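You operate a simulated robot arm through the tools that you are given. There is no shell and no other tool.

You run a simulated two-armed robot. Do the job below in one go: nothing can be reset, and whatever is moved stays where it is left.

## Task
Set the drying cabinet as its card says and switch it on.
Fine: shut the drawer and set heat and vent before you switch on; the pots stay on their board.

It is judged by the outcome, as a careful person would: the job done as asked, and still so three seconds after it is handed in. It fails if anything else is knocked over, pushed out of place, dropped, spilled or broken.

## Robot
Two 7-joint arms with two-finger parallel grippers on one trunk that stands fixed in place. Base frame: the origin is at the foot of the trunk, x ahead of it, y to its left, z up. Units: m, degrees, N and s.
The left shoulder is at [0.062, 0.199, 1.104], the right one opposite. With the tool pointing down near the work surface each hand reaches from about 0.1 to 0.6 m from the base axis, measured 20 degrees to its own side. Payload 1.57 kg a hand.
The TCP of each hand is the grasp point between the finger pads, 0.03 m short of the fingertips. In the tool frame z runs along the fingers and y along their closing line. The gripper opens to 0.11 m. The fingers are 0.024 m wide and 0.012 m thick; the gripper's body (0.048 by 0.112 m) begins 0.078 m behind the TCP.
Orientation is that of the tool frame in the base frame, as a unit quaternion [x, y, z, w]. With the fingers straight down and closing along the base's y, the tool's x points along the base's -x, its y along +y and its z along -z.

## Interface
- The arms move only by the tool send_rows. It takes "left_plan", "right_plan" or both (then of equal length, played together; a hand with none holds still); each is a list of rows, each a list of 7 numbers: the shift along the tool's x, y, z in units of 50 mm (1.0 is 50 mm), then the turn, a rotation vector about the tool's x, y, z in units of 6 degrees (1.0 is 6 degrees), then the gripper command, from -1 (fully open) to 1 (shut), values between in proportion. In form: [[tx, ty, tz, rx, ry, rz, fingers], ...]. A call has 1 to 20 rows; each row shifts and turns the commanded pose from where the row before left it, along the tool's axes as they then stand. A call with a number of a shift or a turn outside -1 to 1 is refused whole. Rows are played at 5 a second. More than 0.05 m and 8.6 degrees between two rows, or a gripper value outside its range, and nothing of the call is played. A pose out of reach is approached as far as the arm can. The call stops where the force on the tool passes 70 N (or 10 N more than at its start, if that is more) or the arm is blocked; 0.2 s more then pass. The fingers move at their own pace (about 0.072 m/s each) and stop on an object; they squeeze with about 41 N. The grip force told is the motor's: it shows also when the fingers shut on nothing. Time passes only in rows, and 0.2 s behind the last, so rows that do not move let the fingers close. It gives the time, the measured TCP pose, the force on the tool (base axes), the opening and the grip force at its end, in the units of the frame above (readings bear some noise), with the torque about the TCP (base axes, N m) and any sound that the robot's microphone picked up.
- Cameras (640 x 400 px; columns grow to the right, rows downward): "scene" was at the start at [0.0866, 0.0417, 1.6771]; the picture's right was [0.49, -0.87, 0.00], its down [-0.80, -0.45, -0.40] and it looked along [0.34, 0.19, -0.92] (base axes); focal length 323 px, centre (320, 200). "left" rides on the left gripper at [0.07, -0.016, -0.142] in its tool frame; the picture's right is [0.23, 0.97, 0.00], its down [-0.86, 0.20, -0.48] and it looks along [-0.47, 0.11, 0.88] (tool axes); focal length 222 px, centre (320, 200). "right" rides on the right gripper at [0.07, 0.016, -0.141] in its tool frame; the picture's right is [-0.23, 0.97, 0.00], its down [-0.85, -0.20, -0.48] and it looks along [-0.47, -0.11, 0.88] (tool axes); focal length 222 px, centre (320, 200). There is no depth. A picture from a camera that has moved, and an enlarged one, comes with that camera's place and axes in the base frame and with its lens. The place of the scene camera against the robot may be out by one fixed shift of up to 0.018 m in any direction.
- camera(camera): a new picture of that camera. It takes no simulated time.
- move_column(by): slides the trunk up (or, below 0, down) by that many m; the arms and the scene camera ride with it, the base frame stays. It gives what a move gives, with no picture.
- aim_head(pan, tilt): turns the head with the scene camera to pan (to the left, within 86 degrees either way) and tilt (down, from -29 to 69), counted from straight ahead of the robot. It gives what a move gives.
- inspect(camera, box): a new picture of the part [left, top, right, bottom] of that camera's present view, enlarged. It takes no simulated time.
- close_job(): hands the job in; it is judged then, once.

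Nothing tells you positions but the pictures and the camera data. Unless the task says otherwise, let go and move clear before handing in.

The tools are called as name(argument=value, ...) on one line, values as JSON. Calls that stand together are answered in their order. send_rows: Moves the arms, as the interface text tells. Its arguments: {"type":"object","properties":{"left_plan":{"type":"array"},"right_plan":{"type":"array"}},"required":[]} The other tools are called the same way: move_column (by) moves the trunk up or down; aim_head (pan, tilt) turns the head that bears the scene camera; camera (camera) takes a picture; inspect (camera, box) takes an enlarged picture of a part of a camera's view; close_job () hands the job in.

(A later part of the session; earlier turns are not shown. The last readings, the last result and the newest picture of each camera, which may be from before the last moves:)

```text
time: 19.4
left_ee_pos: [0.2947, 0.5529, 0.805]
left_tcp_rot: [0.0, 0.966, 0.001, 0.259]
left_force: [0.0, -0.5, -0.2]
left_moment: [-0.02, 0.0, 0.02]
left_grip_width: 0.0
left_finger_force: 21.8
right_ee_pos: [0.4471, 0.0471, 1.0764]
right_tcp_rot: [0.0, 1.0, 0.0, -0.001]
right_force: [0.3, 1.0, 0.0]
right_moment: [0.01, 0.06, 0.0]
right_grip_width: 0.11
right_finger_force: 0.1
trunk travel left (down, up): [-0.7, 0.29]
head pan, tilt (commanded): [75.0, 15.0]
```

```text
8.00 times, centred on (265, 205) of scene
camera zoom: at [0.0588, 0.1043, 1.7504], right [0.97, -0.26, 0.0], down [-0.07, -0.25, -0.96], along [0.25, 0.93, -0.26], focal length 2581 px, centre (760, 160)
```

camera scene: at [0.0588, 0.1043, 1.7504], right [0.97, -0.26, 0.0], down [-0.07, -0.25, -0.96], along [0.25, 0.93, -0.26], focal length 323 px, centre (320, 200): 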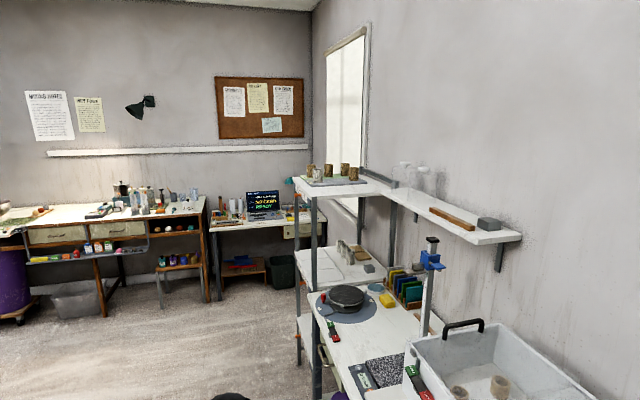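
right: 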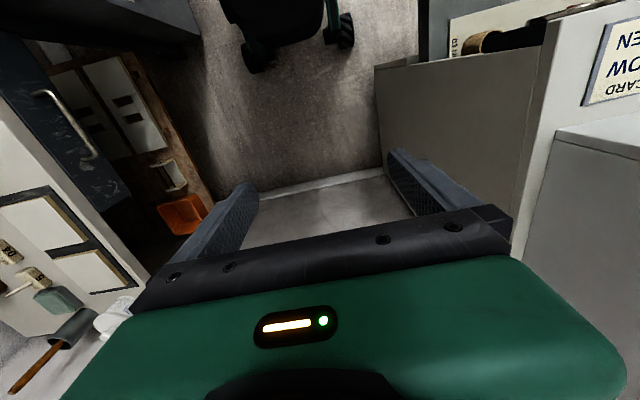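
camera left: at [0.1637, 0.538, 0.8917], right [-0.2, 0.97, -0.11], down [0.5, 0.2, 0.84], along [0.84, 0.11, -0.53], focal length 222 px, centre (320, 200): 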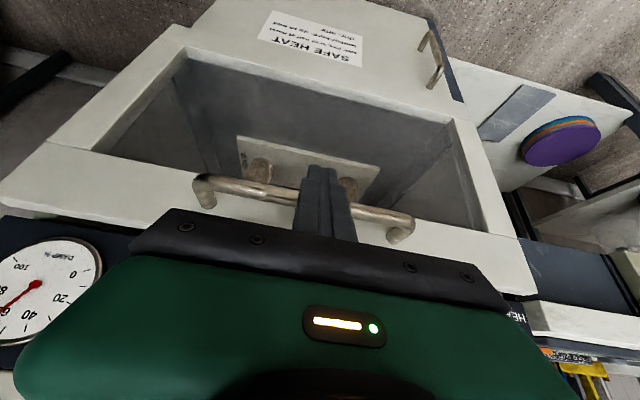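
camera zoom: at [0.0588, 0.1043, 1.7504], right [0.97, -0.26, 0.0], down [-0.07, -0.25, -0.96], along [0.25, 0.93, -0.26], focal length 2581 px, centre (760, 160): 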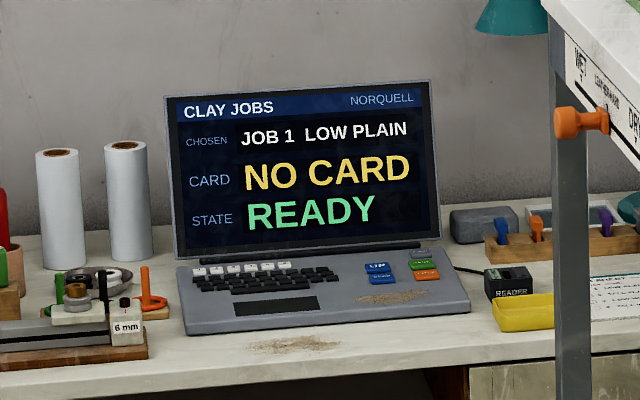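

inspect(camera="scene", box=[295, 170, 327, 190])

inspect(camera="scene", box=[290, 180, 330, 205])

aim_head(pan=60, tilt=35)

camera(camera="scene")

```text
16.00 times, centred on (311, 180) of scene
camera zoom: at [0.0588, 0.1043, 1.7504], right [0.97, -0.26, 0.0], down [-0.07, -0.25, -0.96], along [0.25, 0.93, -0.26], focal length 5163 px, centre (464, 520)
```

zoom: 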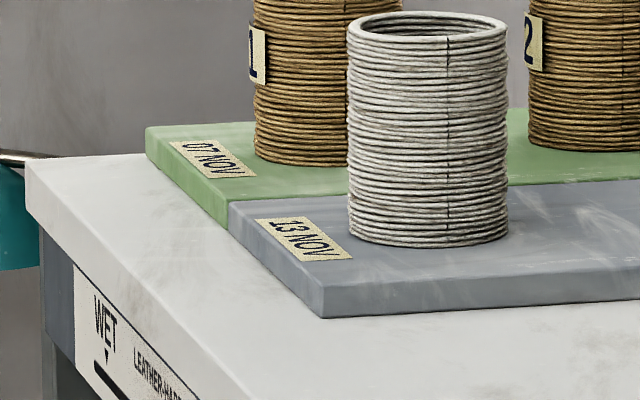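

```text
16.00 times, centred on (310, 192) of scene
camera zoom: at [0.0588, 0.1043, 1.7504], right [0.97, -0.26, 0.0], down [-0.07, -0.25, -0.96], along [0.25, 0.93, -0.26], focal length 5163 px, centre (480, 320)
```

zoom: 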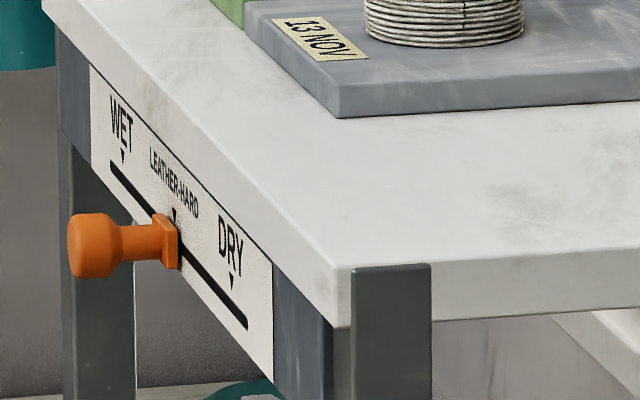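

```text
time: 20.2
left_ee_pos: [0.2957, 0.5534, 0.804]
left_tcp_rot: [0.0, 0.966, -0.001, 0.259]
left_force: [-0.3, 0.3, 0.1]
left_moment: [-0.01, -0.03, 0.03]
left_grip_width: 0.0
left_finger_force: 21.6
right_ee_pos: [0.446, 0.0463, 1.0775]
right_tcp_rot: [0.0, 1.0, 0.001, 0.0]
right_force: [-0.6, -0.9, -0.1]
right_moment: [-0.01, -0.03, -0.01]
right_grip_width: 0.1099
right_finger_force: 0.1
trunk travel left (down, up): [-0.7, 0.29]
head pan, tilt (commanded): [60.0, 35.0]
```

```text
taken
camera scene: at [0.0784, 0.0903, 1.7185], right [0.87, -0.5, 0.0], down [-0.29, -0.5, -0.82], along [0.41, 0.71, -0.58], focal length 323 px, centre (320, 200)
```

scene: 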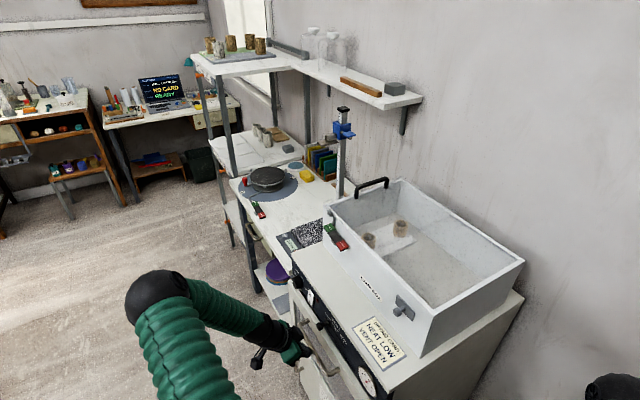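

The rack's upper shelf is marked LEATHER-HARD, with boards dated 07 and 13 NOV. The drawer's 03 NOV board is older than those. I'll check the other shelf markers and compare the pots' colours.

inspect(camera="scene", box=[200, 130, 300, 250])

inspect(camera="scene", box=[340, 200, 440, 270])

inspect(camera="scene", box=[280, 250, 420, 400])

```text
3.33 times, centred on (250, 190) of scene
camera zoom: at [0.0784, 0.0903, 1.7185], right [0.87, -0.5, 0.0], down [-0.29, -0.5, -0.82], along [0.41, 0.71, -0.58], focal length 1076 px, centre (553, 233)
```

zoom: 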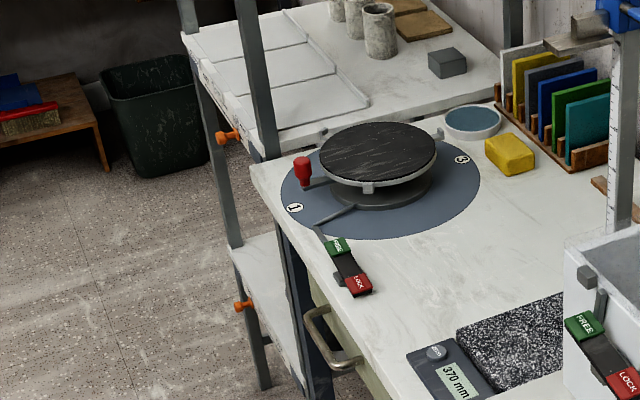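

```text
5.71 times, centred on (390, 235) of scene
camera zoom: at [0.0784, 0.0903, 1.7185], right [0.87, -0.5, 0.0], down [-0.29, -0.5, -0.82], along [0.41, 0.71, -0.58], focal length 1844 px, centre (-80, 0)
```

zoom: 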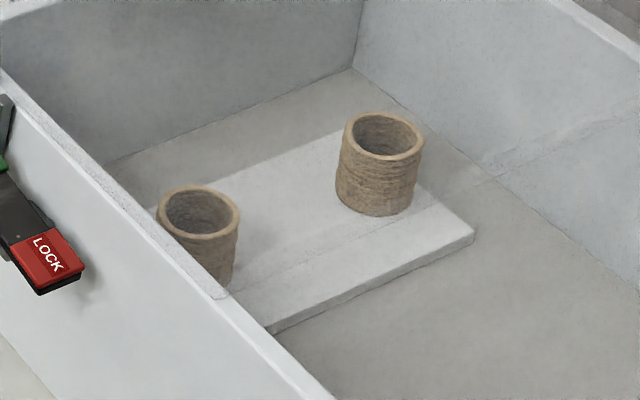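

```text
2.67 times, centred on (350, 325) of scene
camera zoom: at [0.0784, 0.0903, 1.7185], right [0.87, -0.5, 0.0], down [-0.29, -0.5, -0.82], along [0.41, 0.71, -0.58], focal length 860 px, centre (240, -133)
```

zoom: 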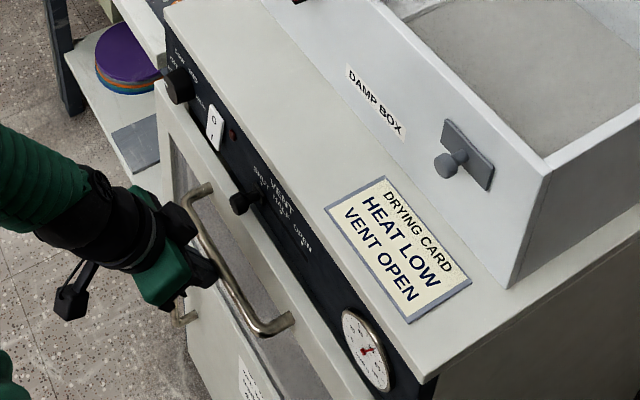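

The user named the card as the authority, and its settings don't conflict with the notice for leather-hard ware, which is what the 03 NOV pots appear to be. So it's heat LOW and vent OPEN. First I'll finish shutting the drawer in small steps.

send_rows(left_plan=[[-0.0433, 0, 0.025, 0, 0, 0, 1], [-0.0433, 0, 0.025, 0, 0, 0, 1], [-0.0433, 0, 0.025, 0, 0, 0, 1], [-0.0433, 0, 0.025, 0, 0, 0, 1], [-0.0433, 0, 0.025, 0, 0, 0, 1], [-0.0433, 0, 0.025, 0, 0, 0, 1], [-0.0433, 0, 0.025, 0, 0, 0, 1], [-0.0433, 0, 0.025, 0, 0, 0, 1]])

aim_head(pan=50, tilt=58)

camera(camera="left")

inspect(camera="scene", box=[200, 60, 400, 260])

```text
time: 22.1
left_ee_pos: [0.3144, 0.553, 0.8025]
left_tcp_rot: [0.0, 0.966, 0.0, 0.259]
left_force: [-0.2, 0.5, 0.2]
left_moment: [0.01, 0.0, 0.01]
left_grip_width: 0.0
left_finger_force: 21.1
right_ee_pos: [0.4467, 0.0461, 1.0772]
right_tcp_rot: [0.0, 1.0, 0.0, 0.0]
right_force: [0.5, -0.3, 0.5]
right_moment: [0.01, 0.01, 0.0]
right_grip_width: 0.11
right_finger_force: 0.1
trunk travel left (down, up): [-0.7, 0.29]
head pan, tilt (commanded): [60.0, 35.0]
```

```text
time: 22.9
left_ee_pos: [0.3147, 0.5519, 0.8027]
left_tcp_rot: [0.0, 0.966, 0.0, 0.259]
left_force: [0.8, 0.6, 0.0]
left_moment: [-0.01, 0.01, -0.03]
left_grip_width: 0.0001
left_finger_force: 21.3
right_ee_pos: [0.4458, 0.0458, 1.0765]
right_tcp_rot: [0.0, 1.0, 0.0, 0.001]
right_force: [0.0, -0.2, 0.3]
right_moment: [0.0, 0.02, 0.0]
right_grip_width: 0.11
right_finger_force: 0.0
trunk travel left (down, up): [-0.7, 0.29]
head pan, tilt (commanded): [50.0, 58.0]
```

```text
taken
camera left: at [0.1828, 0.5372, 0.8908], right [-0.2, 0.97, -0.11], down [0.5, 0.2, 0.84], along [0.84, 0.11, -0.53], focal length 222 px, centre (320, 200)
```

left: 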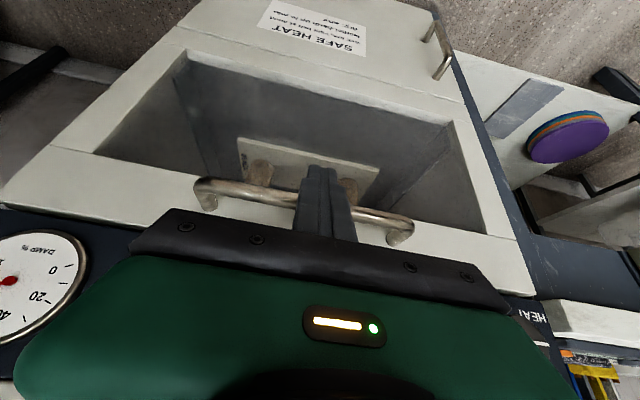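

```text
2.00 times, centred on (300, 160) of scene
camera zoom: at [0.0788, 0.0667, 1.6867], right [0.77, -0.64, 0.0], down [-0.55, -0.65, -0.53], along [0.34, 0.4, -0.85], focal length 645 px, centre (360, 280)
```

zoom: 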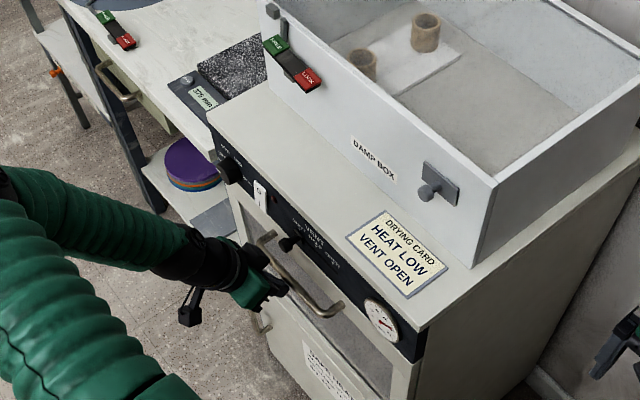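

inspect(camera="scene", box=[340, 200, 420, 260])

inspect(camera="scene", box=[280, 80, 340, 125])

inspect(camera="left", box=[0, 170, 140, 260])

```text
6.67 times, centred on (380, 230) of scene
camera zoom: at [0.0788, 0.0667, 1.6867], right [0.77, -0.64, 0.0], down [-0.55, -0.65, -0.53], along [0.34, 0.4, -0.85], focal length 2151 px, centre (-80, 0)
```

zoom: 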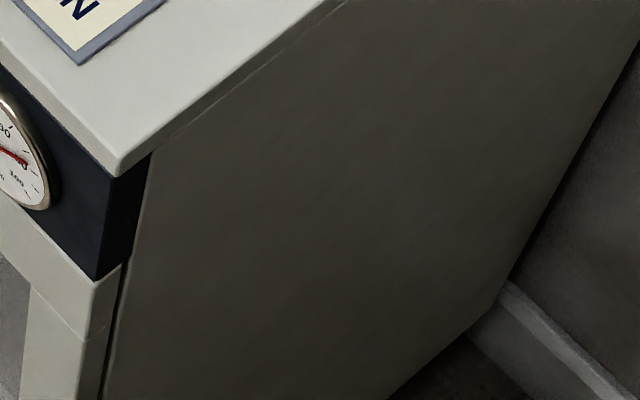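

```text
8.89 times, centred on (310, 102) of scene
camera zoom: at [0.0788, 0.0667, 1.6867], right [0.77, -0.64, 0.0], down [-0.55, -0.65, -0.53], along [0.34, 0.4, -0.85], focal length 2868 px, centre (409, 1067)
```

zoom: 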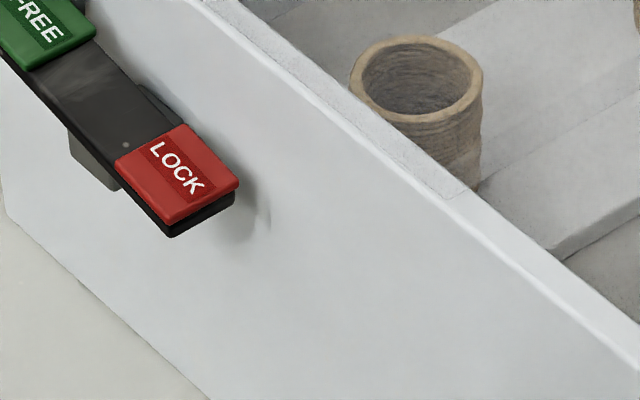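

```text
4.44 times, centred on (70, 215) of left
camera zoom: at [0.1828, 0.5372, 0.8908], right [-0.2, 0.97, -0.11], down [0.5, 0.2, 0.84], along [0.84, 0.11, -0.53], focal length 987 px, centre (1431, 133)
```

zoom: 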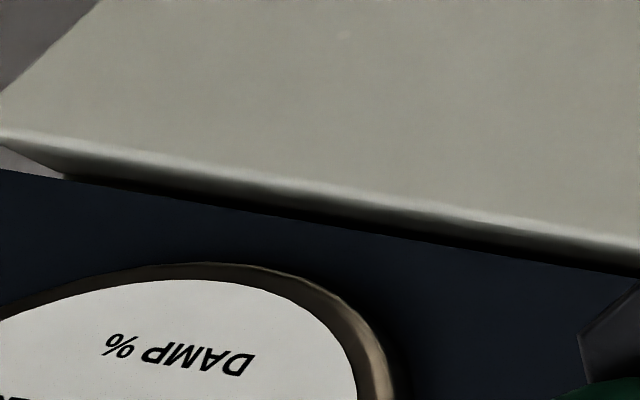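

The drawer front is nearly home, with a thin dark gap still showing at its side. I'll keep pressing in small steps until the force shows that it's seated.

send_rows(left_plan=[[-0.0433, 0, 0.025, 0, 0, 0, 1], [-0.0433, 0, 0.025, 0, 0, 0, 1], [-0.0433, 0, 0.025, 0, 0, 0, 1], [-0.0433, 0, 0.025, 0, 0, 0, 1]])

inspect(camera="scene", box=[340, 200, 420, 260])

inspect(camera="left", box=[0, 170, 140, 260])

```text
time: 23.9
left_ee_pos: [0.3182, 0.5522, 0.8027]
left_tcp_rot: [-0.001, 0.966, 0.0, 0.258]
left_force: [-28.0, -2.6, -6.6]
left_moment: [0.18, 0.35, 0.05]
left_grip_width: 0.0
left_finger_force: 21.6
right_ee_pos: [0.4427, 0.0472, 1.0776]
right_tcp_rot: [-0.002, 1.0, 0.0, 0.001]
right_force: [-0.4, -0.4, 0.1]
right_moment: [0.0, 0.02, 0.01]
right_grip_width: 0.1101
right_finger_force: 0.1
trunk travel left (down, up): [-0.7, 0.29]
head pan, tilt (commanded): [50.0, 58.0]
```

```text
6.67 times, centred on (380, 230) of scene
camera zoom: at [0.0723, 0.0673, 1.6867], right [0.77, -0.64, 0.0], down [-0.54, -0.65, -0.53], along [0.34, 0.4, -0.85], focal length 2151 px, centre (-80, 0)
```

zoom: 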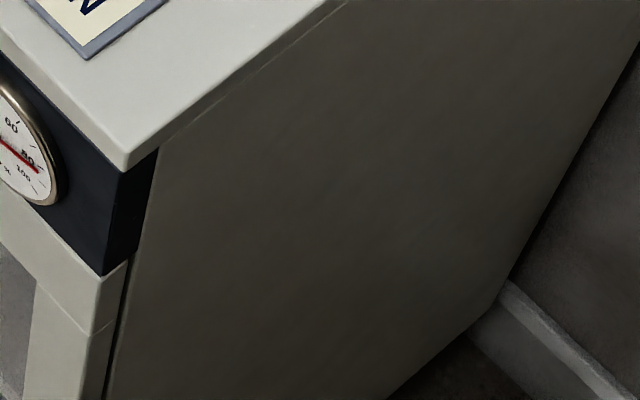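

```text
4.44 times, centred on (70, 215) of left
camera zoom: at [0.1869, 0.5372, 0.8902], right [-0.2, 0.97, -0.12], down [0.5, 0.2, 0.84], along [0.84, 0.11, -0.53], focal length 987 px, centre (1431, 133)
```

zoom: 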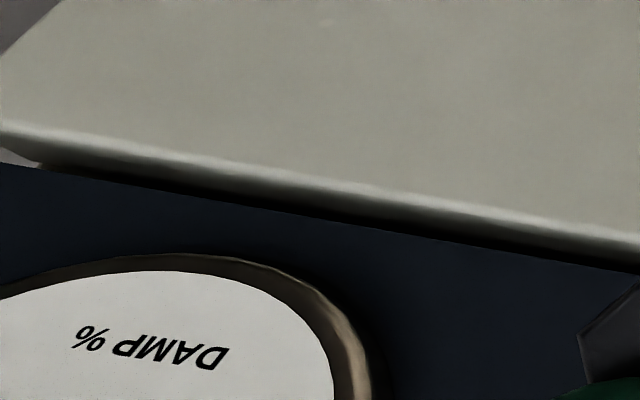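

The force rose to 28 N at the stop, so the drawer is seated; the damp needle has also moved up now that it's shut. I'll back off, rise, tilt to a horizontal view, and check the drawer and the panel.

send_rows(left_plan=[[0.462, 0, -0.267, 0, 0, 0, 1], [0.462, 0, -0.267, 0, 0, 0, 1], [0.462, 0, -0.267, 0, 0, 0, 1], [-0.333, 0, -0.577, 0, 0, 0, 1], [-0.333, 0, -0.577, 0, 0, 0, 1], [-0.333, 0, -0.577, 0, 0, 0, 1], [0, 0, 0, 0, -1, 0, 1], [0, 0, 0, 0, -1, 0, 1], [0, 0, 0, 0, -1, 0, 1], [0, 0, 0, 0, -1, 0, 1], [0, 0, 0, 0, -1, 0, 1]])

camera(camera="left")

inspect(camera="scene", box=[200, 60, 400, 260])

```text
time: 26.3
left_ee_pos: [0.2445, 0.5538, 0.9036]
left_tcp_rot: [0.001, 0.866, 0.0, 0.5]
left_force: [0.3, -0.4, -0.4]
left_moment: [0.0, 0.0, 0.04]
left_grip_width: 0.0
left_finger_force: 21.0
right_ee_pos: [0.4458, 0.0471, 1.0776]
right_tcp_rot: [0.0, 1.0, 0.0, 0.0]
right_force: [0.4, 0.1, -0.3]
right_moment: [-0.03, 0.04, 0.0]
right_grip_width: 0.1101
right_finger_force: 0.1
trunk travel left (down, up): [-0.7, 0.29]
head pan, tilt (commanded): [50.0, 58.0]
```

```text
taken
camera left: at [0.0861, 0.5381, 0.9141], right [-0.11, 0.97, -0.2], down [0.01, 0.2, 0.98], along [0.99, 0.11, -0.03], focal length 222 px, centre (320, 200)
```

left: 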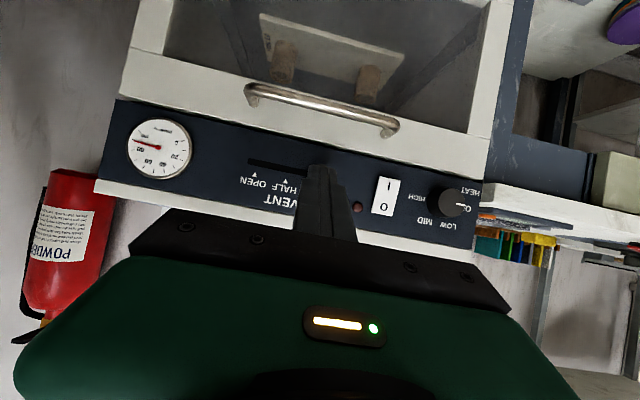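

```text
2.00 times, centred on (300, 160) of scene
camera zoom: at [0.0772, 0.0669, 1.6867], right [0.77, -0.64, 0.0], down [-0.55, -0.65, -0.53], along [0.34, 0.4, -0.85], focal length 645 px, centre (360, 280)
```

zoom: 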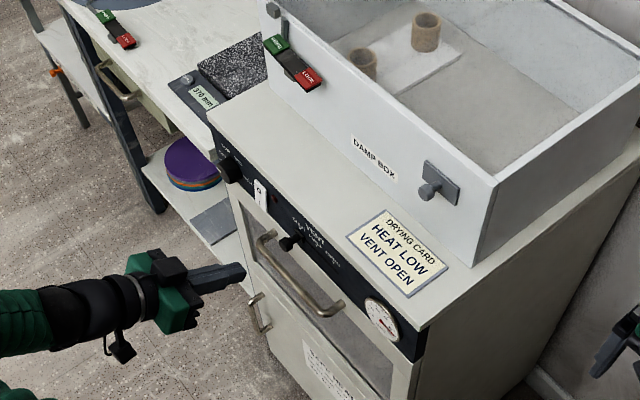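

The drawer is shut flush and the pots can be seen standing on their board through the window. I'll zoom on the panel from here to measure the controls again.

inspect(camera="left", box=[240, 130, 400, 230])

inspect(camera="left", box=[350, 150, 510, 250])

inspect(camera="left", box=[100, 20, 300, 200])

```text
4.00 times, centred on (320, 180) of left
camera zoom: at [0.0861, 0.5381, 0.9141], right [-0.11, 0.97, -0.2], down [0.01, 0.2, 0.98], along [0.99, 0.11, -0.03], focal length 888 px, centre (320, 280)
```

zoom: 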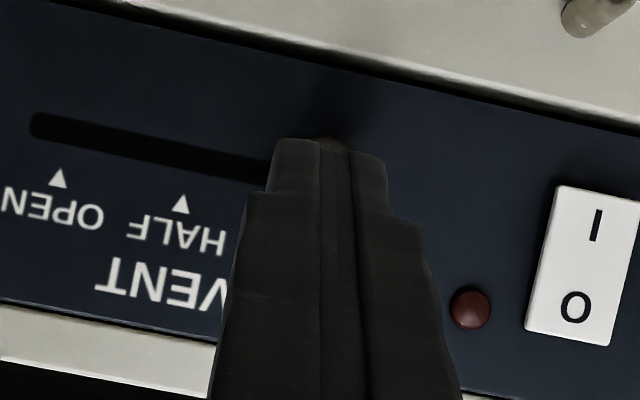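

```text
4.00 times, centred on (430, 200) of left
camera zoom: at [0.0861, 0.5381, 0.9141], right [-0.11, 0.97, -0.2], down [0.01, 0.2, 0.98], along [0.99, 0.11, -0.03], focal length 888 px, centre (-120, 200)
```

zoom: 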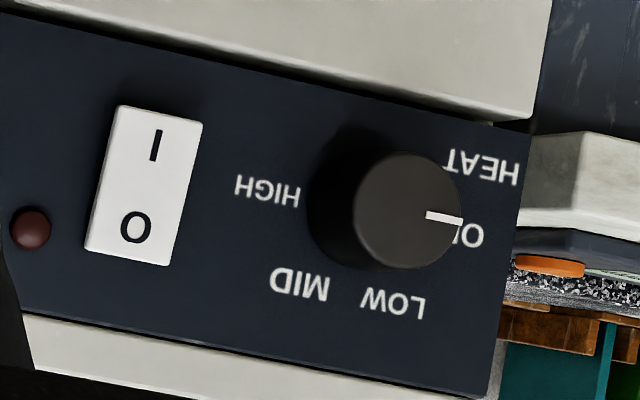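

```text
2.22 times, centred on (200, 110) of left
camera zoom: at [0.0861, 0.5381, 0.9141], right [-0.11, 0.97, -0.2], down [0.01, 0.2, 0.98], along [0.99, 0.11, -0.03], focal length 494 px, centre (587, 400)
```

zoom: 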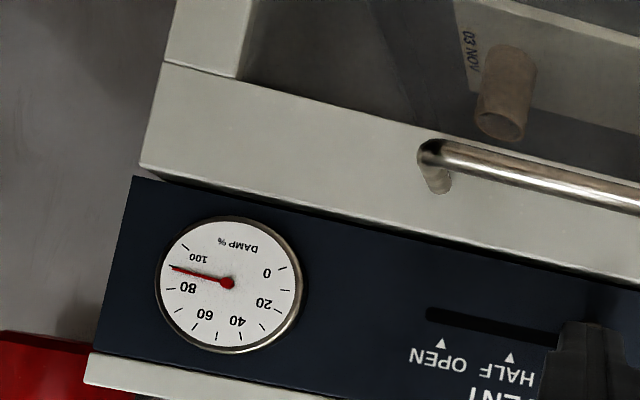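

The drawer is shut and the damp gauge responds. The refined positions are:
- **Knob:** cap centre (0.357, 0.739, 0.873), about 40 mm across.
- **Vent slot:** z 0.874, from SHUT at y 0.561 to OPEN at y 0.481.
- **Rocker "I":** near (y 0.656, z 0.866).

Next I'll bring the shut fingers to the robot-left side of the vent lever.

send_rows(left_plan=[[0, 0.46, 0, 0, 0, 0, 1], [0, 0.46, 0, 0, 0, 0, 1], [0, 0, 0, 0, -1, 0, 1], [0, 0, 0, 0, -1, 0, 1], [0, 0, 0, 0, -0.5, 0, 1], [-0.018, 0, 0.469, 0, 0, 0, 1], [-0.018, 0, 0.469, 0, 0, 0, 1]])

camera(camera="left")

inspect(camera="scene", box=[200, 100, 400, 240])

```text
time: 27.9
left_ee_pos: [0.2878, 0.6002, 0.8945]
left_tcp_rot: [0.0, 0.793, 0.0, 0.609]
left_force: [-0.6, 0.0, 0.0]
left_moment: [0.02, 0.0, 0.01]
left_grip_width: 0.0
left_finger_force: 21.6
right_ee_pos: [0.4477, 0.0471, 1.0771]
right_tcp_rot: [0.001, 1.0, 0.0, 0.0]
right_force: [-0.2, -0.1, 0.7]
right_moment: [0.0, 0.0, 0.0]
right_grip_width: 0.1101
right_finger_force: 0.0
trunk travel left (down, up): [-0.7, 0.29]
head pan, tilt (commanded): [50.0, 58.0]
```

```text
taken
camera left: at [0.1334, 0.5852, 0.8636], right [-0.06, 0.97, -0.22], down [-0.24, 0.2, 0.95], along [0.97, 0.11, 0.22], focal length 222 px, centre (320, 200)
```

left: 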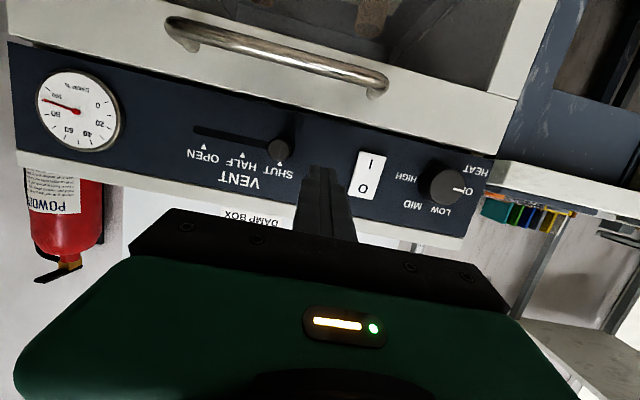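

```text
2.86 times, centred on (300, 170) of scene
camera zoom: at [0.0788, 0.0672, 1.6866], right [0.77, -0.64, 0.0], down [-0.55, -0.65, -0.53], along [0.34, 0.4, -0.85], focal length 922 px, centre (377, 286)
```

zoom: 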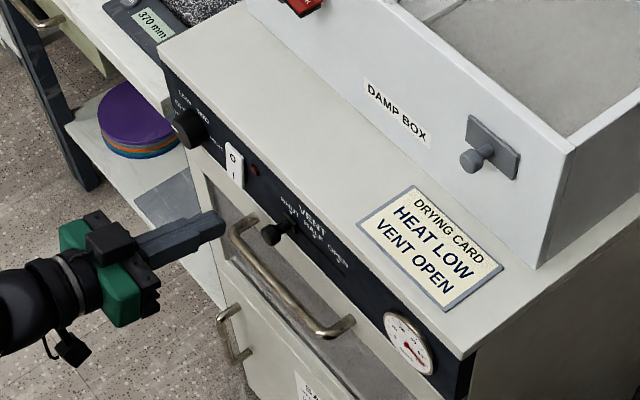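

The lever cap measures at (0.347, 0.562, 0.873), and the fingertips are level with it to its left. I'll advance beside it and then sweep slowly to robot-right.

send_rows(left_plan=[[-0.006, 0, 0.248, 0, 0, 0, 1], [-0.006, 0, 0.248, 0, 0, 0, 1], [-0.006, 0, 0.248, 0, 0, 0, 1], [-0.006, 0, 0.248, 0, 0, 0, 1], [0, -0.1, 0, 0, 0, 0, 1], [0, -0.1, 0, 0, 0, 0, 1], [0, -0.1, 0, 0, 0, 0, 1], [0, -0.1, 0, 0, 0, 0, 1], [0, -0.1, 0, 0, 0, 0, 1], [0, -0.1, 0, 0, 0, 0, 1]])

camera(camera="left")

inspect(camera="scene", box=[240, 120, 340, 190])

```text
time: 30.1
left_ee_pos: [0.3402, 0.5673, 0.8811]
left_tcp_rot: [0.0, 0.794, 0.0, 0.608]
left_force: [-0.5, 1.0, 0.5]
left_moment: [0.02, 0.01, -0.02]
left_grip_width: 0.0001
left_finger_force: 20.7
right_ee_pos: [0.4463, 0.0467, 1.0763]
right_tcp_rot: [-0.001, 1.0, 0.0, 0.0]
right_force: [0.0, 0.1, 0.4]
right_moment: [0.01, 0.04, -0.01]
right_grip_width: 0.1101
right_finger_force: 0.0
trunk travel left (down, up): [-0.7, 0.29]
head pan, tilt (commanded): [50.0, 58.0]
```

```text
taken
camera left: at [0.1849, 0.553, 0.8505], right [-0.06, 0.97, -0.22], down [-0.24, 0.2, 0.95], along [0.97, 0.11, 0.22], focal length 222 px, centre (320, 200)
```

left: 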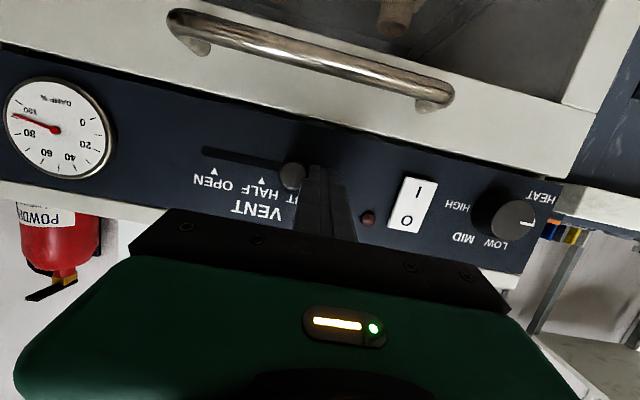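

```text
5.71 times, centred on (290, 155) of scene
camera zoom: at [0.0781, 0.0666, 1.6866], right [0.77, -0.64, 0.0], down [-0.55, -0.65, -0.53], along [0.34, 0.4, -0.85], focal length 1844 px, centre (491, 457)
```

zoom: 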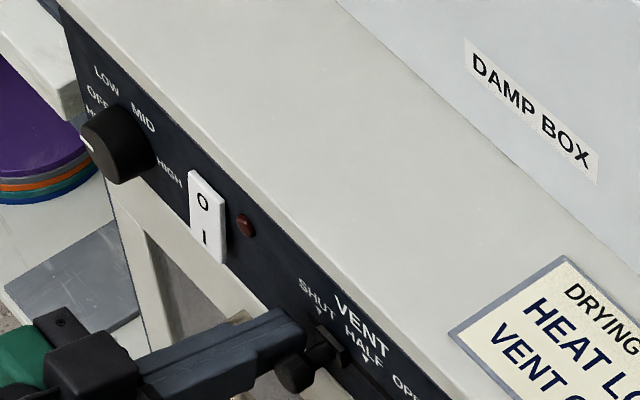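

The lever is sliding with the fingertips at about 1 N. I'll carry on towards OPEN, stopping a little short to check.

send_rows(left_plan=[[0, -0.1, 0, 0, 0, 0, 1], [0, -0.1, 0, 0, 0, 0, 1], [0, -0.1, 0, 0, 0, 0, 1], [0, -0.1, 0, 0, 0, 0, 1], [0, -0.1, 0, 0, 0, 0, 1], [0, -0.1, 0, 0, 0, 0, 1], [0, -0.1, 0, 0, 0, 0, 1], [0, -0.1, 0, 0, 0, 0, 1], [0, -0.1, 0, 0, 0, 0, 1], [0, -0.1, 0, 0, 0, 0, 1], [0, -0.1, 0, 0, 0, 0, 1]])

camera(camera="left")

inspect(camera="scene", box=[270, 140, 370, 210])

inspect(camera="left", box=[200, 110, 400, 230])

```text
time: 32.5
left_ee_pos: [0.3399, 0.5125, 0.8815]
left_tcp_rot: [0.0, 0.794, 0.0, 0.608]
left_force: [0.2, 0.2, -1.1]
left_moment: [0.03, 0.0, 0.06]
left_grip_width: 0.0002
left_finger_force: 21.4
right_ee_pos: [0.4474, 0.0467, 1.0784]
right_tcp_rot: [0.0, 1.0, -0.001, 0.0]
right_force: [0.0, -0.3, 1.0]
right_moment: [-0.01, -0.03, 0.03]
right_grip_width: 0.1103
right_finger_force: 0.1
trunk travel left (down, up): [-0.7, 0.29]
head pan, tilt (commanded): [50.0, 58.0]
```

```text
taken
camera left: at [0.1846, 0.4978, 0.8512], right [-0.06, 0.97, -0.22], down [-0.24, 0.2, 0.95], along [0.97, 0.11, 0.22], focal length 222 px, centre (320, 200)
```

left: 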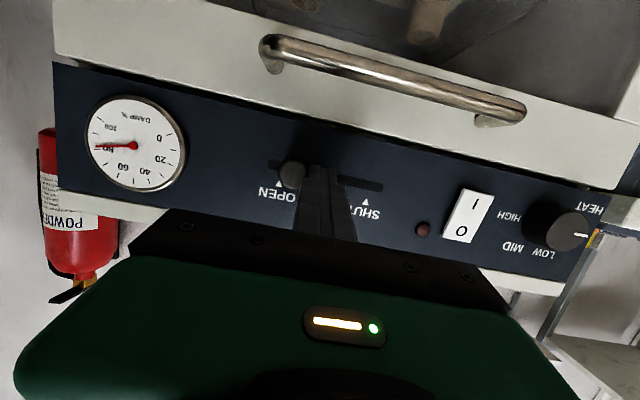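

```text
5.71 times, centred on (320, 175) of scene
camera zoom: at [0.0785, 0.0667, 1.6866], right [0.77, -0.64, 0.0], down [-0.55, -0.65, -0.53], along [0.34, 0.4, -0.85], focal length 1844 px, centre (320, 343)
```

zoom: 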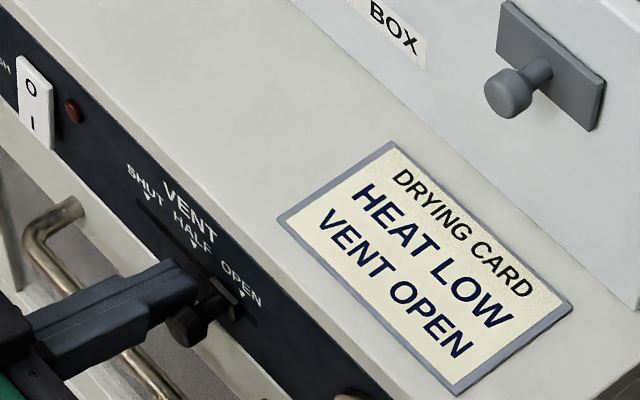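

```text
3.20 times, centred on (300, 170) of left
camera zoom: at [0.1846, 0.4978, 0.8512], right [-0.06, 0.97, -0.22], down [-0.24, 0.2, 0.95], along [0.97, 0.11, 0.22], focal length 711 px, centre (384, 296)
```

zoom: 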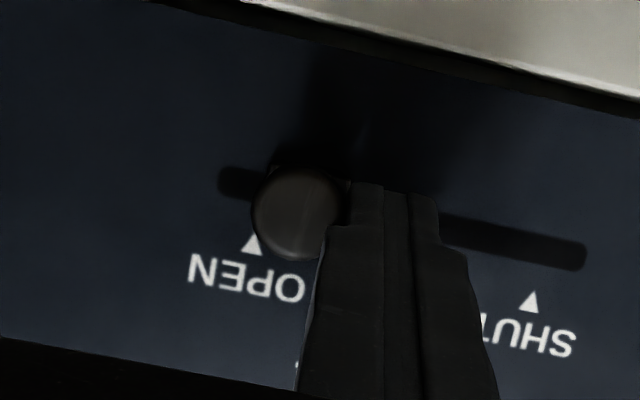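

The lever is close to OPEN with perhaps 9 mm left, and the gauge is dropping as it vents. I'll nudge on in 2.5 mm steps.

send_rows(left_plan=[[0, -0.05, 0, 0, 0, 0, 1], [0, -0.05, 0, 0, 0, 0, 1], [0, -0.05, 0, 0, 0, 0, 1], [0, -0.04, 0, 0, 0, 0, 1]])

inspect(camera="left", box=[200, 110, 400, 230])

inspect(camera="scene", box=[270, 140, 370, 210])

```text
time: 33.5
left_ee_pos: [0.3394, 0.5036, 0.8821]
left_tcp_rot: [0.0, 0.793, 0.0, 0.609]
left_force: [0.4, 0.0, -0.8]
left_moment: [0.02, 0.01, 0.03]
left_grip_width: 0.0
left_finger_force: 21.2
right_ee_pos: [0.4463, 0.0463, 1.0761]
right_tcp_rot: [0.0, 1.0, -0.001, 0.0]
right_force: [0.4, -0.6, -0.3]
right_moment: [-0.02, -0.03, 0.02]
right_grip_width: 0.11
right_finger_force: 0.0
trunk travel left (down, up): [-0.7, 0.29]
head pan, tilt (commanded): [50.0, 58.0]
```

```text
3.20 times, centred on (300, 170) of left
camera zoom: at [0.1841, 0.4886, 0.8515], right [-0.06, 0.97, -0.22], down [-0.24, 0.2, 0.95], along [0.97, 0.11, 0.22], focal length 711 px, centre (384, 296)
```

zoom: 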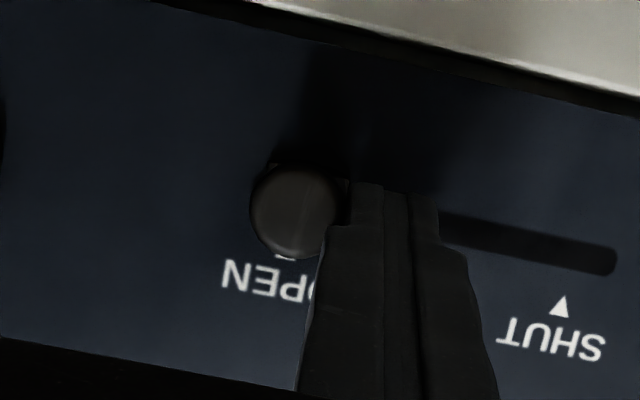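

```text
5.71 times, centred on (320, 175) of scene
camera zoom: at [0.0782, 0.0662, 1.6866], right [0.77, -0.64, 0.0], down [-0.55, -0.65, -0.53], along [0.34, 0.4, -0.85], focal length 1844 px, centre (320, 343)
```

zoom: 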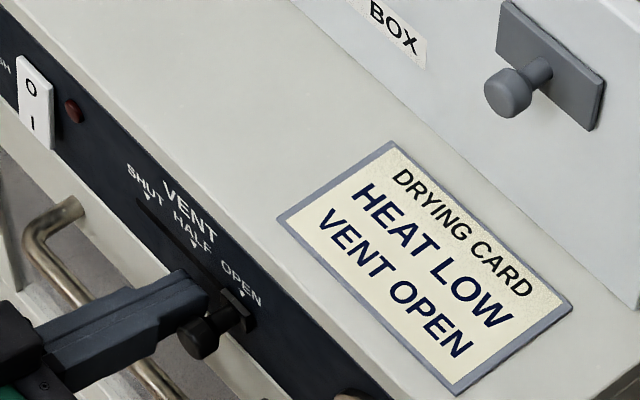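

The lever reads about y 0.483 against the OPEN mark at 0.481, so it's within 2 mm. I'll add small nudges and watch the force for the end stop.

send_rows(left_plan=[[0, -0.03, 0, 0, 0, 0, 1], [0, -0.03, 0, 0, 0, 0, 1], [0, 0, 0, 0, 0, 0, 1]])

inspect(camera="left", box=[200, 110, 400, 230])

```text
time: 34.3
left_ee_pos: [0.3389, 0.5009, 0.8821]
left_tcp_rot: [0.0, 0.793, 0.0, 0.609]
left_force: [0.6, 2.2, 1.1]
left_moment: [-0.02, -0.02, 0.04]
left_grip_width: 0.0
left_finger_force: 21.2
right_ee_pos: [0.4467, 0.0472, 1.0774]
right_tcp_rot: [0.0, 1.0, 0.0, 0.0]
right_force: [-0.2, -0.1, 0.4]
right_moment: [0.0, 0.03, -0.02]
right_grip_width: 0.1102
right_finger_force: 0.1
trunk travel left (down, up): [-0.7, 0.29]
head pan, tilt (commanded): [50.0, 58.0]
```

```text
3.20 times, centred on (300, 170) of left
camera zoom: at [0.1837, 0.4859, 0.851], right [-0.06, 0.97, -0.22], down [-0.24, 0.2, 0.95], along [0.97, 0.11, 0.22], focal length 711 px, centre (384, 296)
```

zoom: 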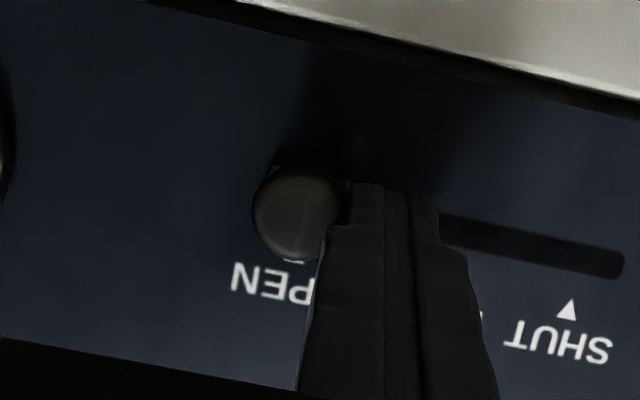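

send_rows(left_plan=[[0, -0.03, 0, 0, 0, 0, 1], [0, 0, 0, 0, 0, 0, 1]])

```text
time: 34.9
left_ee_pos: [0.3391, 0.5001, 0.8818]
left_tcp_rot: [0.0, 0.794, 0.0, 0.608]
left_force: [-0.2, 4.7, 2.5]
left_moment: [0.01, -0.02, 0.08]
left_grip_width: 0.0
left_finger_force: 21.1
right_ee_pos: [0.4471, 0.0471, 1.0762]
right_tcp_rot: [0.0, 1.0, 0.0, 0.0]
right_force: [0.2, 0.8, -0.1]
right_moment: [0.03, -0.01, 0.01]
right_grip_width: 0.1101
right_finger_force: 0.1
trunk travel left (down, up): [-0.7, 0.29]
head pan, tilt (commanded): [50.0, 58.0]
```

The force is climbing against the end stop, so the lever is fully at OPEN. I'll move off it to the left, draw back and verify.

send_rows(left_plan=[[0, 0.3, 0, 0, 0, 0, 1], [0, 0.3, 0, 0, 0, 0, 1], [0, 0, -0.7, 0, 0, 0, 1], [0, 0, -0.7, 0, 0, 0, 1], [0, 0.5, -0.7, 0, 0, 0, 1], [0, 0.8, 0, 0, 0, 0, -0.2], [0, 0.8, 0, 0, 0, 0, -0.2]])

camera(camera="left")

inspect(camera="left", box=[130, 120, 290, 220])

inspect(camera="scene", box=[270, 140, 370, 210])

```text
time: 36.5
left_ee_pos: [0.238, 0.638, 0.9082]
left_tcp_rot: [0.0, 0.793, -0.002, 0.609]
left_force: [-1.0, 0.9, 1.0]
left_moment: [0.03, -0.02, -0.01]
left_grip_width: 0.066
left_finger_force: 0.1
right_ee_pos: [0.4461, 0.0485, 1.0769]
right_tcp_rot: [0.0, 1.0, 0.0, -0.001]
right_force: [0.2, 0.1, -1.0]
right_moment: [0.01, 0.0, 0.0]
right_grip_width: 0.1101
right_finger_force: 0.0
trunk travel left (down, up): [-0.7, 0.29]
head pan, tilt (commanded): [50.0, 58.0]
```

```text
taken
camera left: at [0.0833, 0.6219, 0.8762], right [-0.06, 0.97, -0.22], down [-0.24, 0.2, 0.95], along [0.97, 0.11, 0.22], focal length 222 px, centre (320, 200)
```

left: 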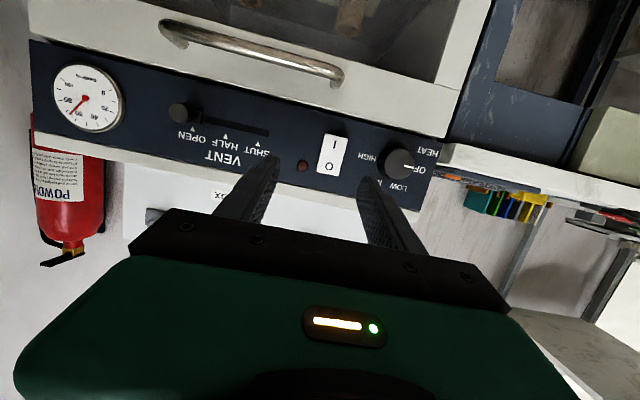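

```text
4.00 times, centred on (210, 170) of left
camera zoom: at [0.0833, 0.6219, 0.8762], right [-0.06, 0.97, -0.22], down [-0.24, 0.2, 0.95], along [0.97, 0.11, 0.22], focal length 888 px, centre (760, 320)
```

zoom: 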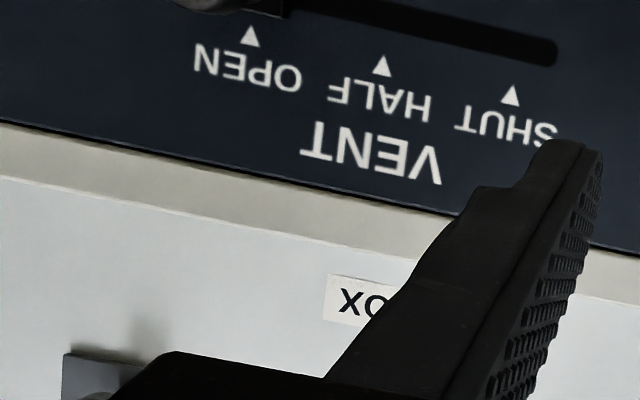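

```text
5.71 times, centred on (320, 175) of scene
camera zoom: at [0.0786, 0.0698, 1.6865], right [0.77, -0.64, 0.0], down [-0.55, -0.65, -0.53], along [0.34, 0.4, -0.85], focal length 1844 px, centre (320, 343)
```

zoom: 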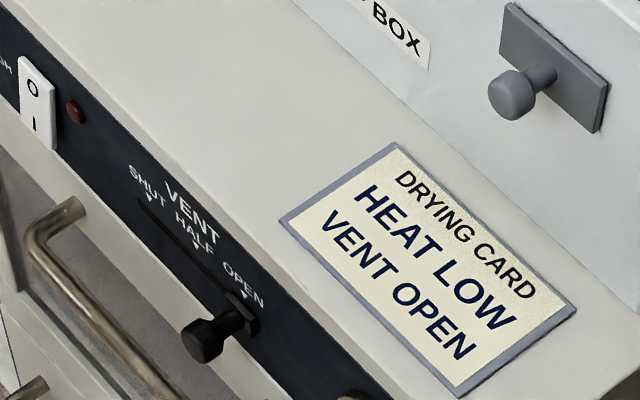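

The vent is at OPEN and holds there. Next is the heat knob: I'll bring the left hand level with it (fingers pointing straight ahead), rolled 30 degrees back so that the 60 degree clockwise turn from OFF to LOW stays centred.

send_rows(left_plan=[[0, 1, 0, 0, 0, 0, -0.2], [0, 1, 0, 0, 0, 0, -0.2], [0, 0, 0, 0, -1, 0, -0.2], [0, 0, 0, 0, -1, 0, -0.2], [0, 0, 0, 0, -0.5, 0, -0.2], [0, 0, 0, 0, 0, -1, -0.2], [0, 0, 0, 0, 0, -1, -0.2], [0, 0, 0, 0, 0, -1, -0.2], [0, 0, 0, 0, 0, -1, -0.2], [0, 0, 0, 0, 0, -1, -0.2]])

camera(camera="left")

inspect(camera="scene", box=[180, 80, 360, 220])

```text
time: 38.7
left_ee_pos: [0.2392, 0.7345, 0.9082]
left_tcp_rot: [-0.184, 0.682, -0.184, 0.683]
left_force: [0.0, 0.9, -0.3]
left_moment: [-0.01, 0.02, -0.03]
left_grip_width: 0.066
left_finger_force: 0.0
right_ee_pos: [0.4454, 0.0461, 1.076]
right_tcp_rot: [0.0, 1.0, 0.001, 0.0]
right_force: [0.0, 0.5, 0.5]
right_moment: [-0.03, -0.01, -0.02]
right_grip_width: 0.1099
right_finger_force: 0.1
trunk travel left (down, up): [-0.7, 0.29]
head pan, tilt (commanded): [50.0, 58.0]
```

```text
taken
camera left: at [0.0967, 0.6872, 0.8559], right [0.0, 0.73, -0.68], down [-0.48, 0.6, 0.64], along [0.88, 0.33, 0.35], focal length 222 px, centre (320, 200)
```

left: 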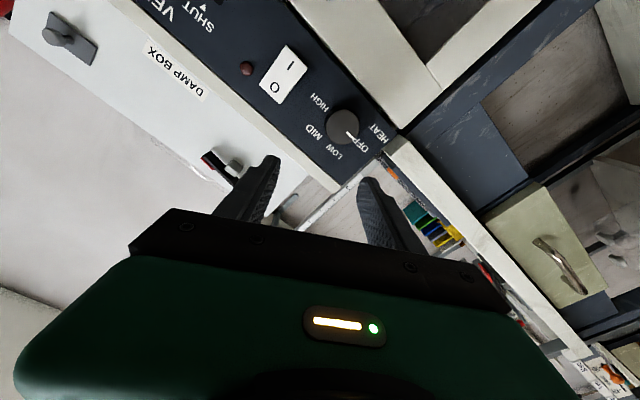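

```text
2.86 times, centred on (270, 150) of scene
camera zoom: at [0.0782, 0.0674, 1.6866], right [0.77, -0.64, 0.0], down [-0.55, -0.65, -0.53], along [0.34, 0.4, -0.85], focal length 922 px, centre (463, 343)
```

zoom: 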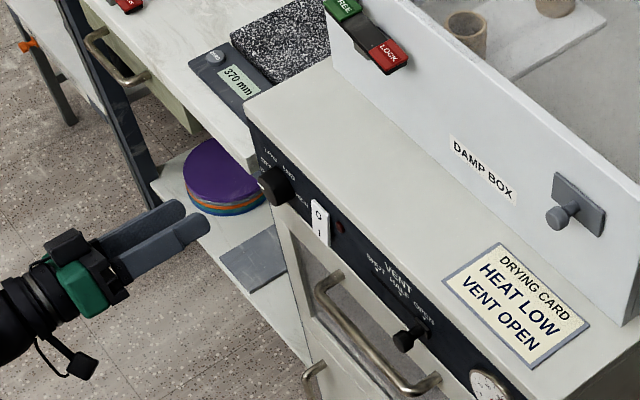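

The hand is level and the knob re-measures at (0.357, 0.739, 0.873), consistent with before. I'll line up with it and stop with the fingertips just short of its face to check alignment.

send_rows(left_plan=[[0.28, 0.214, 0.2, 0, 0, 0, -0.2], [0.28, 0.214, 0.2, 0, 0, 0, -0.2], [0, 0, 0.4, 0, 0, 0, -0.2], [0, 0, 0.4, 0, 0, 0, -0.2], [0, 0, 0.3, 0, 0, 0, -0.2]])

camera(camera="left")

inspect(camera="left", box=[220, 60, 480, 260])

inspect(camera="scene", box=[220, 90, 320, 160])

```text
time: 39.9
left_ee_pos: [0.3067, 0.7348, 0.8834]
left_tcp_rot: [-0.183, 0.683, -0.183, 0.683]
left_force: [0.2, 0.4, -0.7]
left_moment: [0.03, -0.01, -0.02]
left_grip_width: 0.0662
left_finger_force: 0.0
left hand out of reach, approached as far as the arm can: row 2
right_ee_pos: [0.4472, 0.0476, 1.0767]
right_tcp_rot: [0.0, 1.0, -0.001, 0.0]
right_force: [-0.5, -0.6, -0.3]
right_moment: [0.02, 0.01, 0.02]
right_grip_width: 0.11
right_finger_force: 0.0
trunk travel left (down, up): [-0.7, 0.29]
head pan, tilt (commanded): [50.0, 58.0]
```

```text
taken
camera left: at [0.165, 0.6875, 0.8307], right [0.0, 0.73, -0.68], down [-0.48, 0.6, 0.64], along [0.88, 0.33, 0.35], focal length 222 px, centre (320, 200)
```

left: 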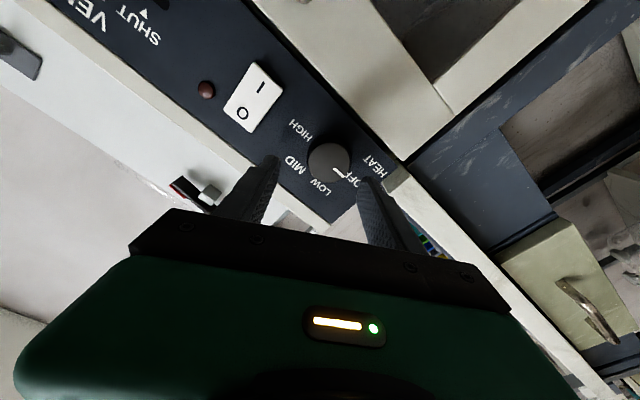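

```text
2.00 times, centred on (350, 160) of left
camera zoom: at [0.165, 0.6875, 0.8307], right [0.0, 0.73, -0.68], down [-0.48, 0.6, 0.64], along [0.88, 0.33, 0.35], focal length 444 px, centre (260, 280)
```

zoom: 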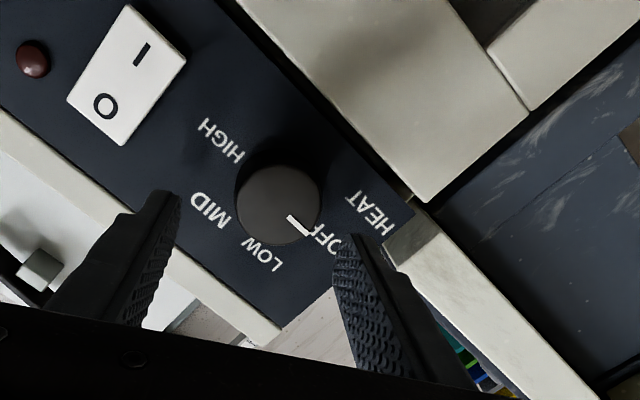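

```text
5.71 times, centred on (270, 125) of scene
camera zoom: at [0.079, 0.0674, 1.6866], right [0.77, -0.64, 0.0], down [-0.55, -0.65, -0.53], along [0.34, 0.4, -0.85], focal length 1844 px, centre (606, 629)
```

zoom: 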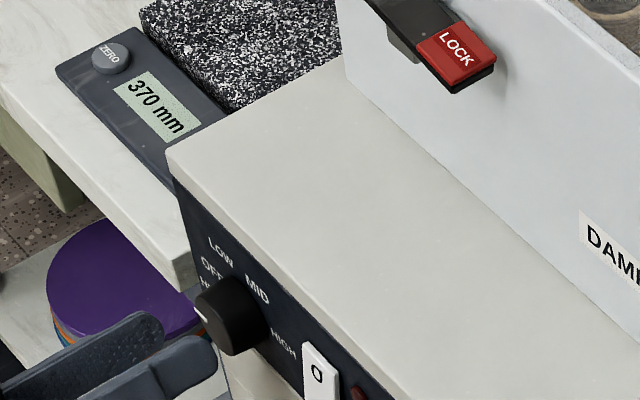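

That pose is right at the arm's reach limit and the hand stopped about 10 mm short. I'll draw the hand back and raise it, then lower the trunk 0.16 m so the shoulder is closer to the knob's height.

send_rows(left_plan=[[0, 0, -0.7, 0, 0, 0, -0.2], [0, 0, -0.7, 0, 0, 0, -0.2], [0, 0, -0.7, 0, 0, 0, -0.2], [-0.65, -0.375, 0, 0, 0, 0, -0.2], [-0.65, -0.375, 0, 0, 0, 0, -0.2], [-0.65, -0.375, 0, 0, 0, 0, -0.2], [-0.65, -0.375, 0, 0, 0, 0, -0.2]])

camera(camera="right")

camera(camera="scene")

```text
time: 41.5
left_ee_pos: [0.189, 0.7779, 1.0088]
left_tcp_rot: [-0.181, 0.683, -0.184, 0.683]
left_force: [0.3, 0.3, -0.1]
left_moment: [0.03, 0.0, 0.01]
left_grip_width: 0.0659
left_finger_force: 0.0
left hand out of reach, approached as far as the arm can: row 1, 3, 4, 5, 6, 7
right_ee_pos: [0.4473, 0.0459, 1.0764]
right_tcp_rot: [0.0, 1.0, 0.0, 0.0]
right_force: [0.1, -0.3, -0.3]
right_moment: [0.0, 0.03, -0.02]
right_grip_width: 0.11
right_finger_force: 0.1
trunk travel left (down, up): [-0.7, 0.29]
head pan, tilt (commanded): [50.0, 58.0]
```

```text
taken
camera right: at [0.3777, 0.0628, 1.2195], right [0.23, 0.97, 0.0], down [0.86, -0.2, 0.48], along [0.47, -0.11, -0.88], focal length 222 px, centre (320, 200)
```

right: 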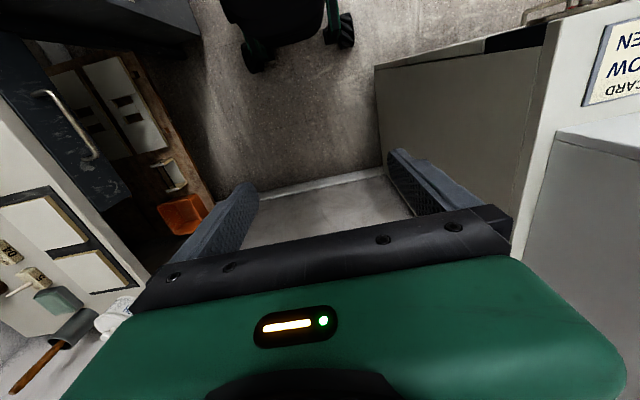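

```text
taken
camera scene: at [0.0782, 0.0671, 1.6866], right [0.77, -0.64, 0.0], down [-0.55, -0.65, -0.53], along [0.34, 0.4, -0.85], focal length 323 px, centre (320, 200)
```

scene: 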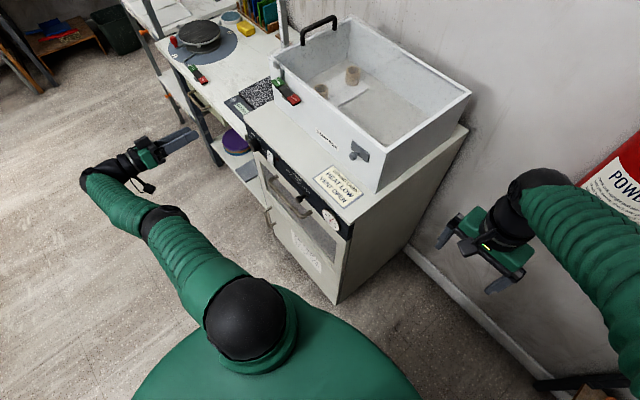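

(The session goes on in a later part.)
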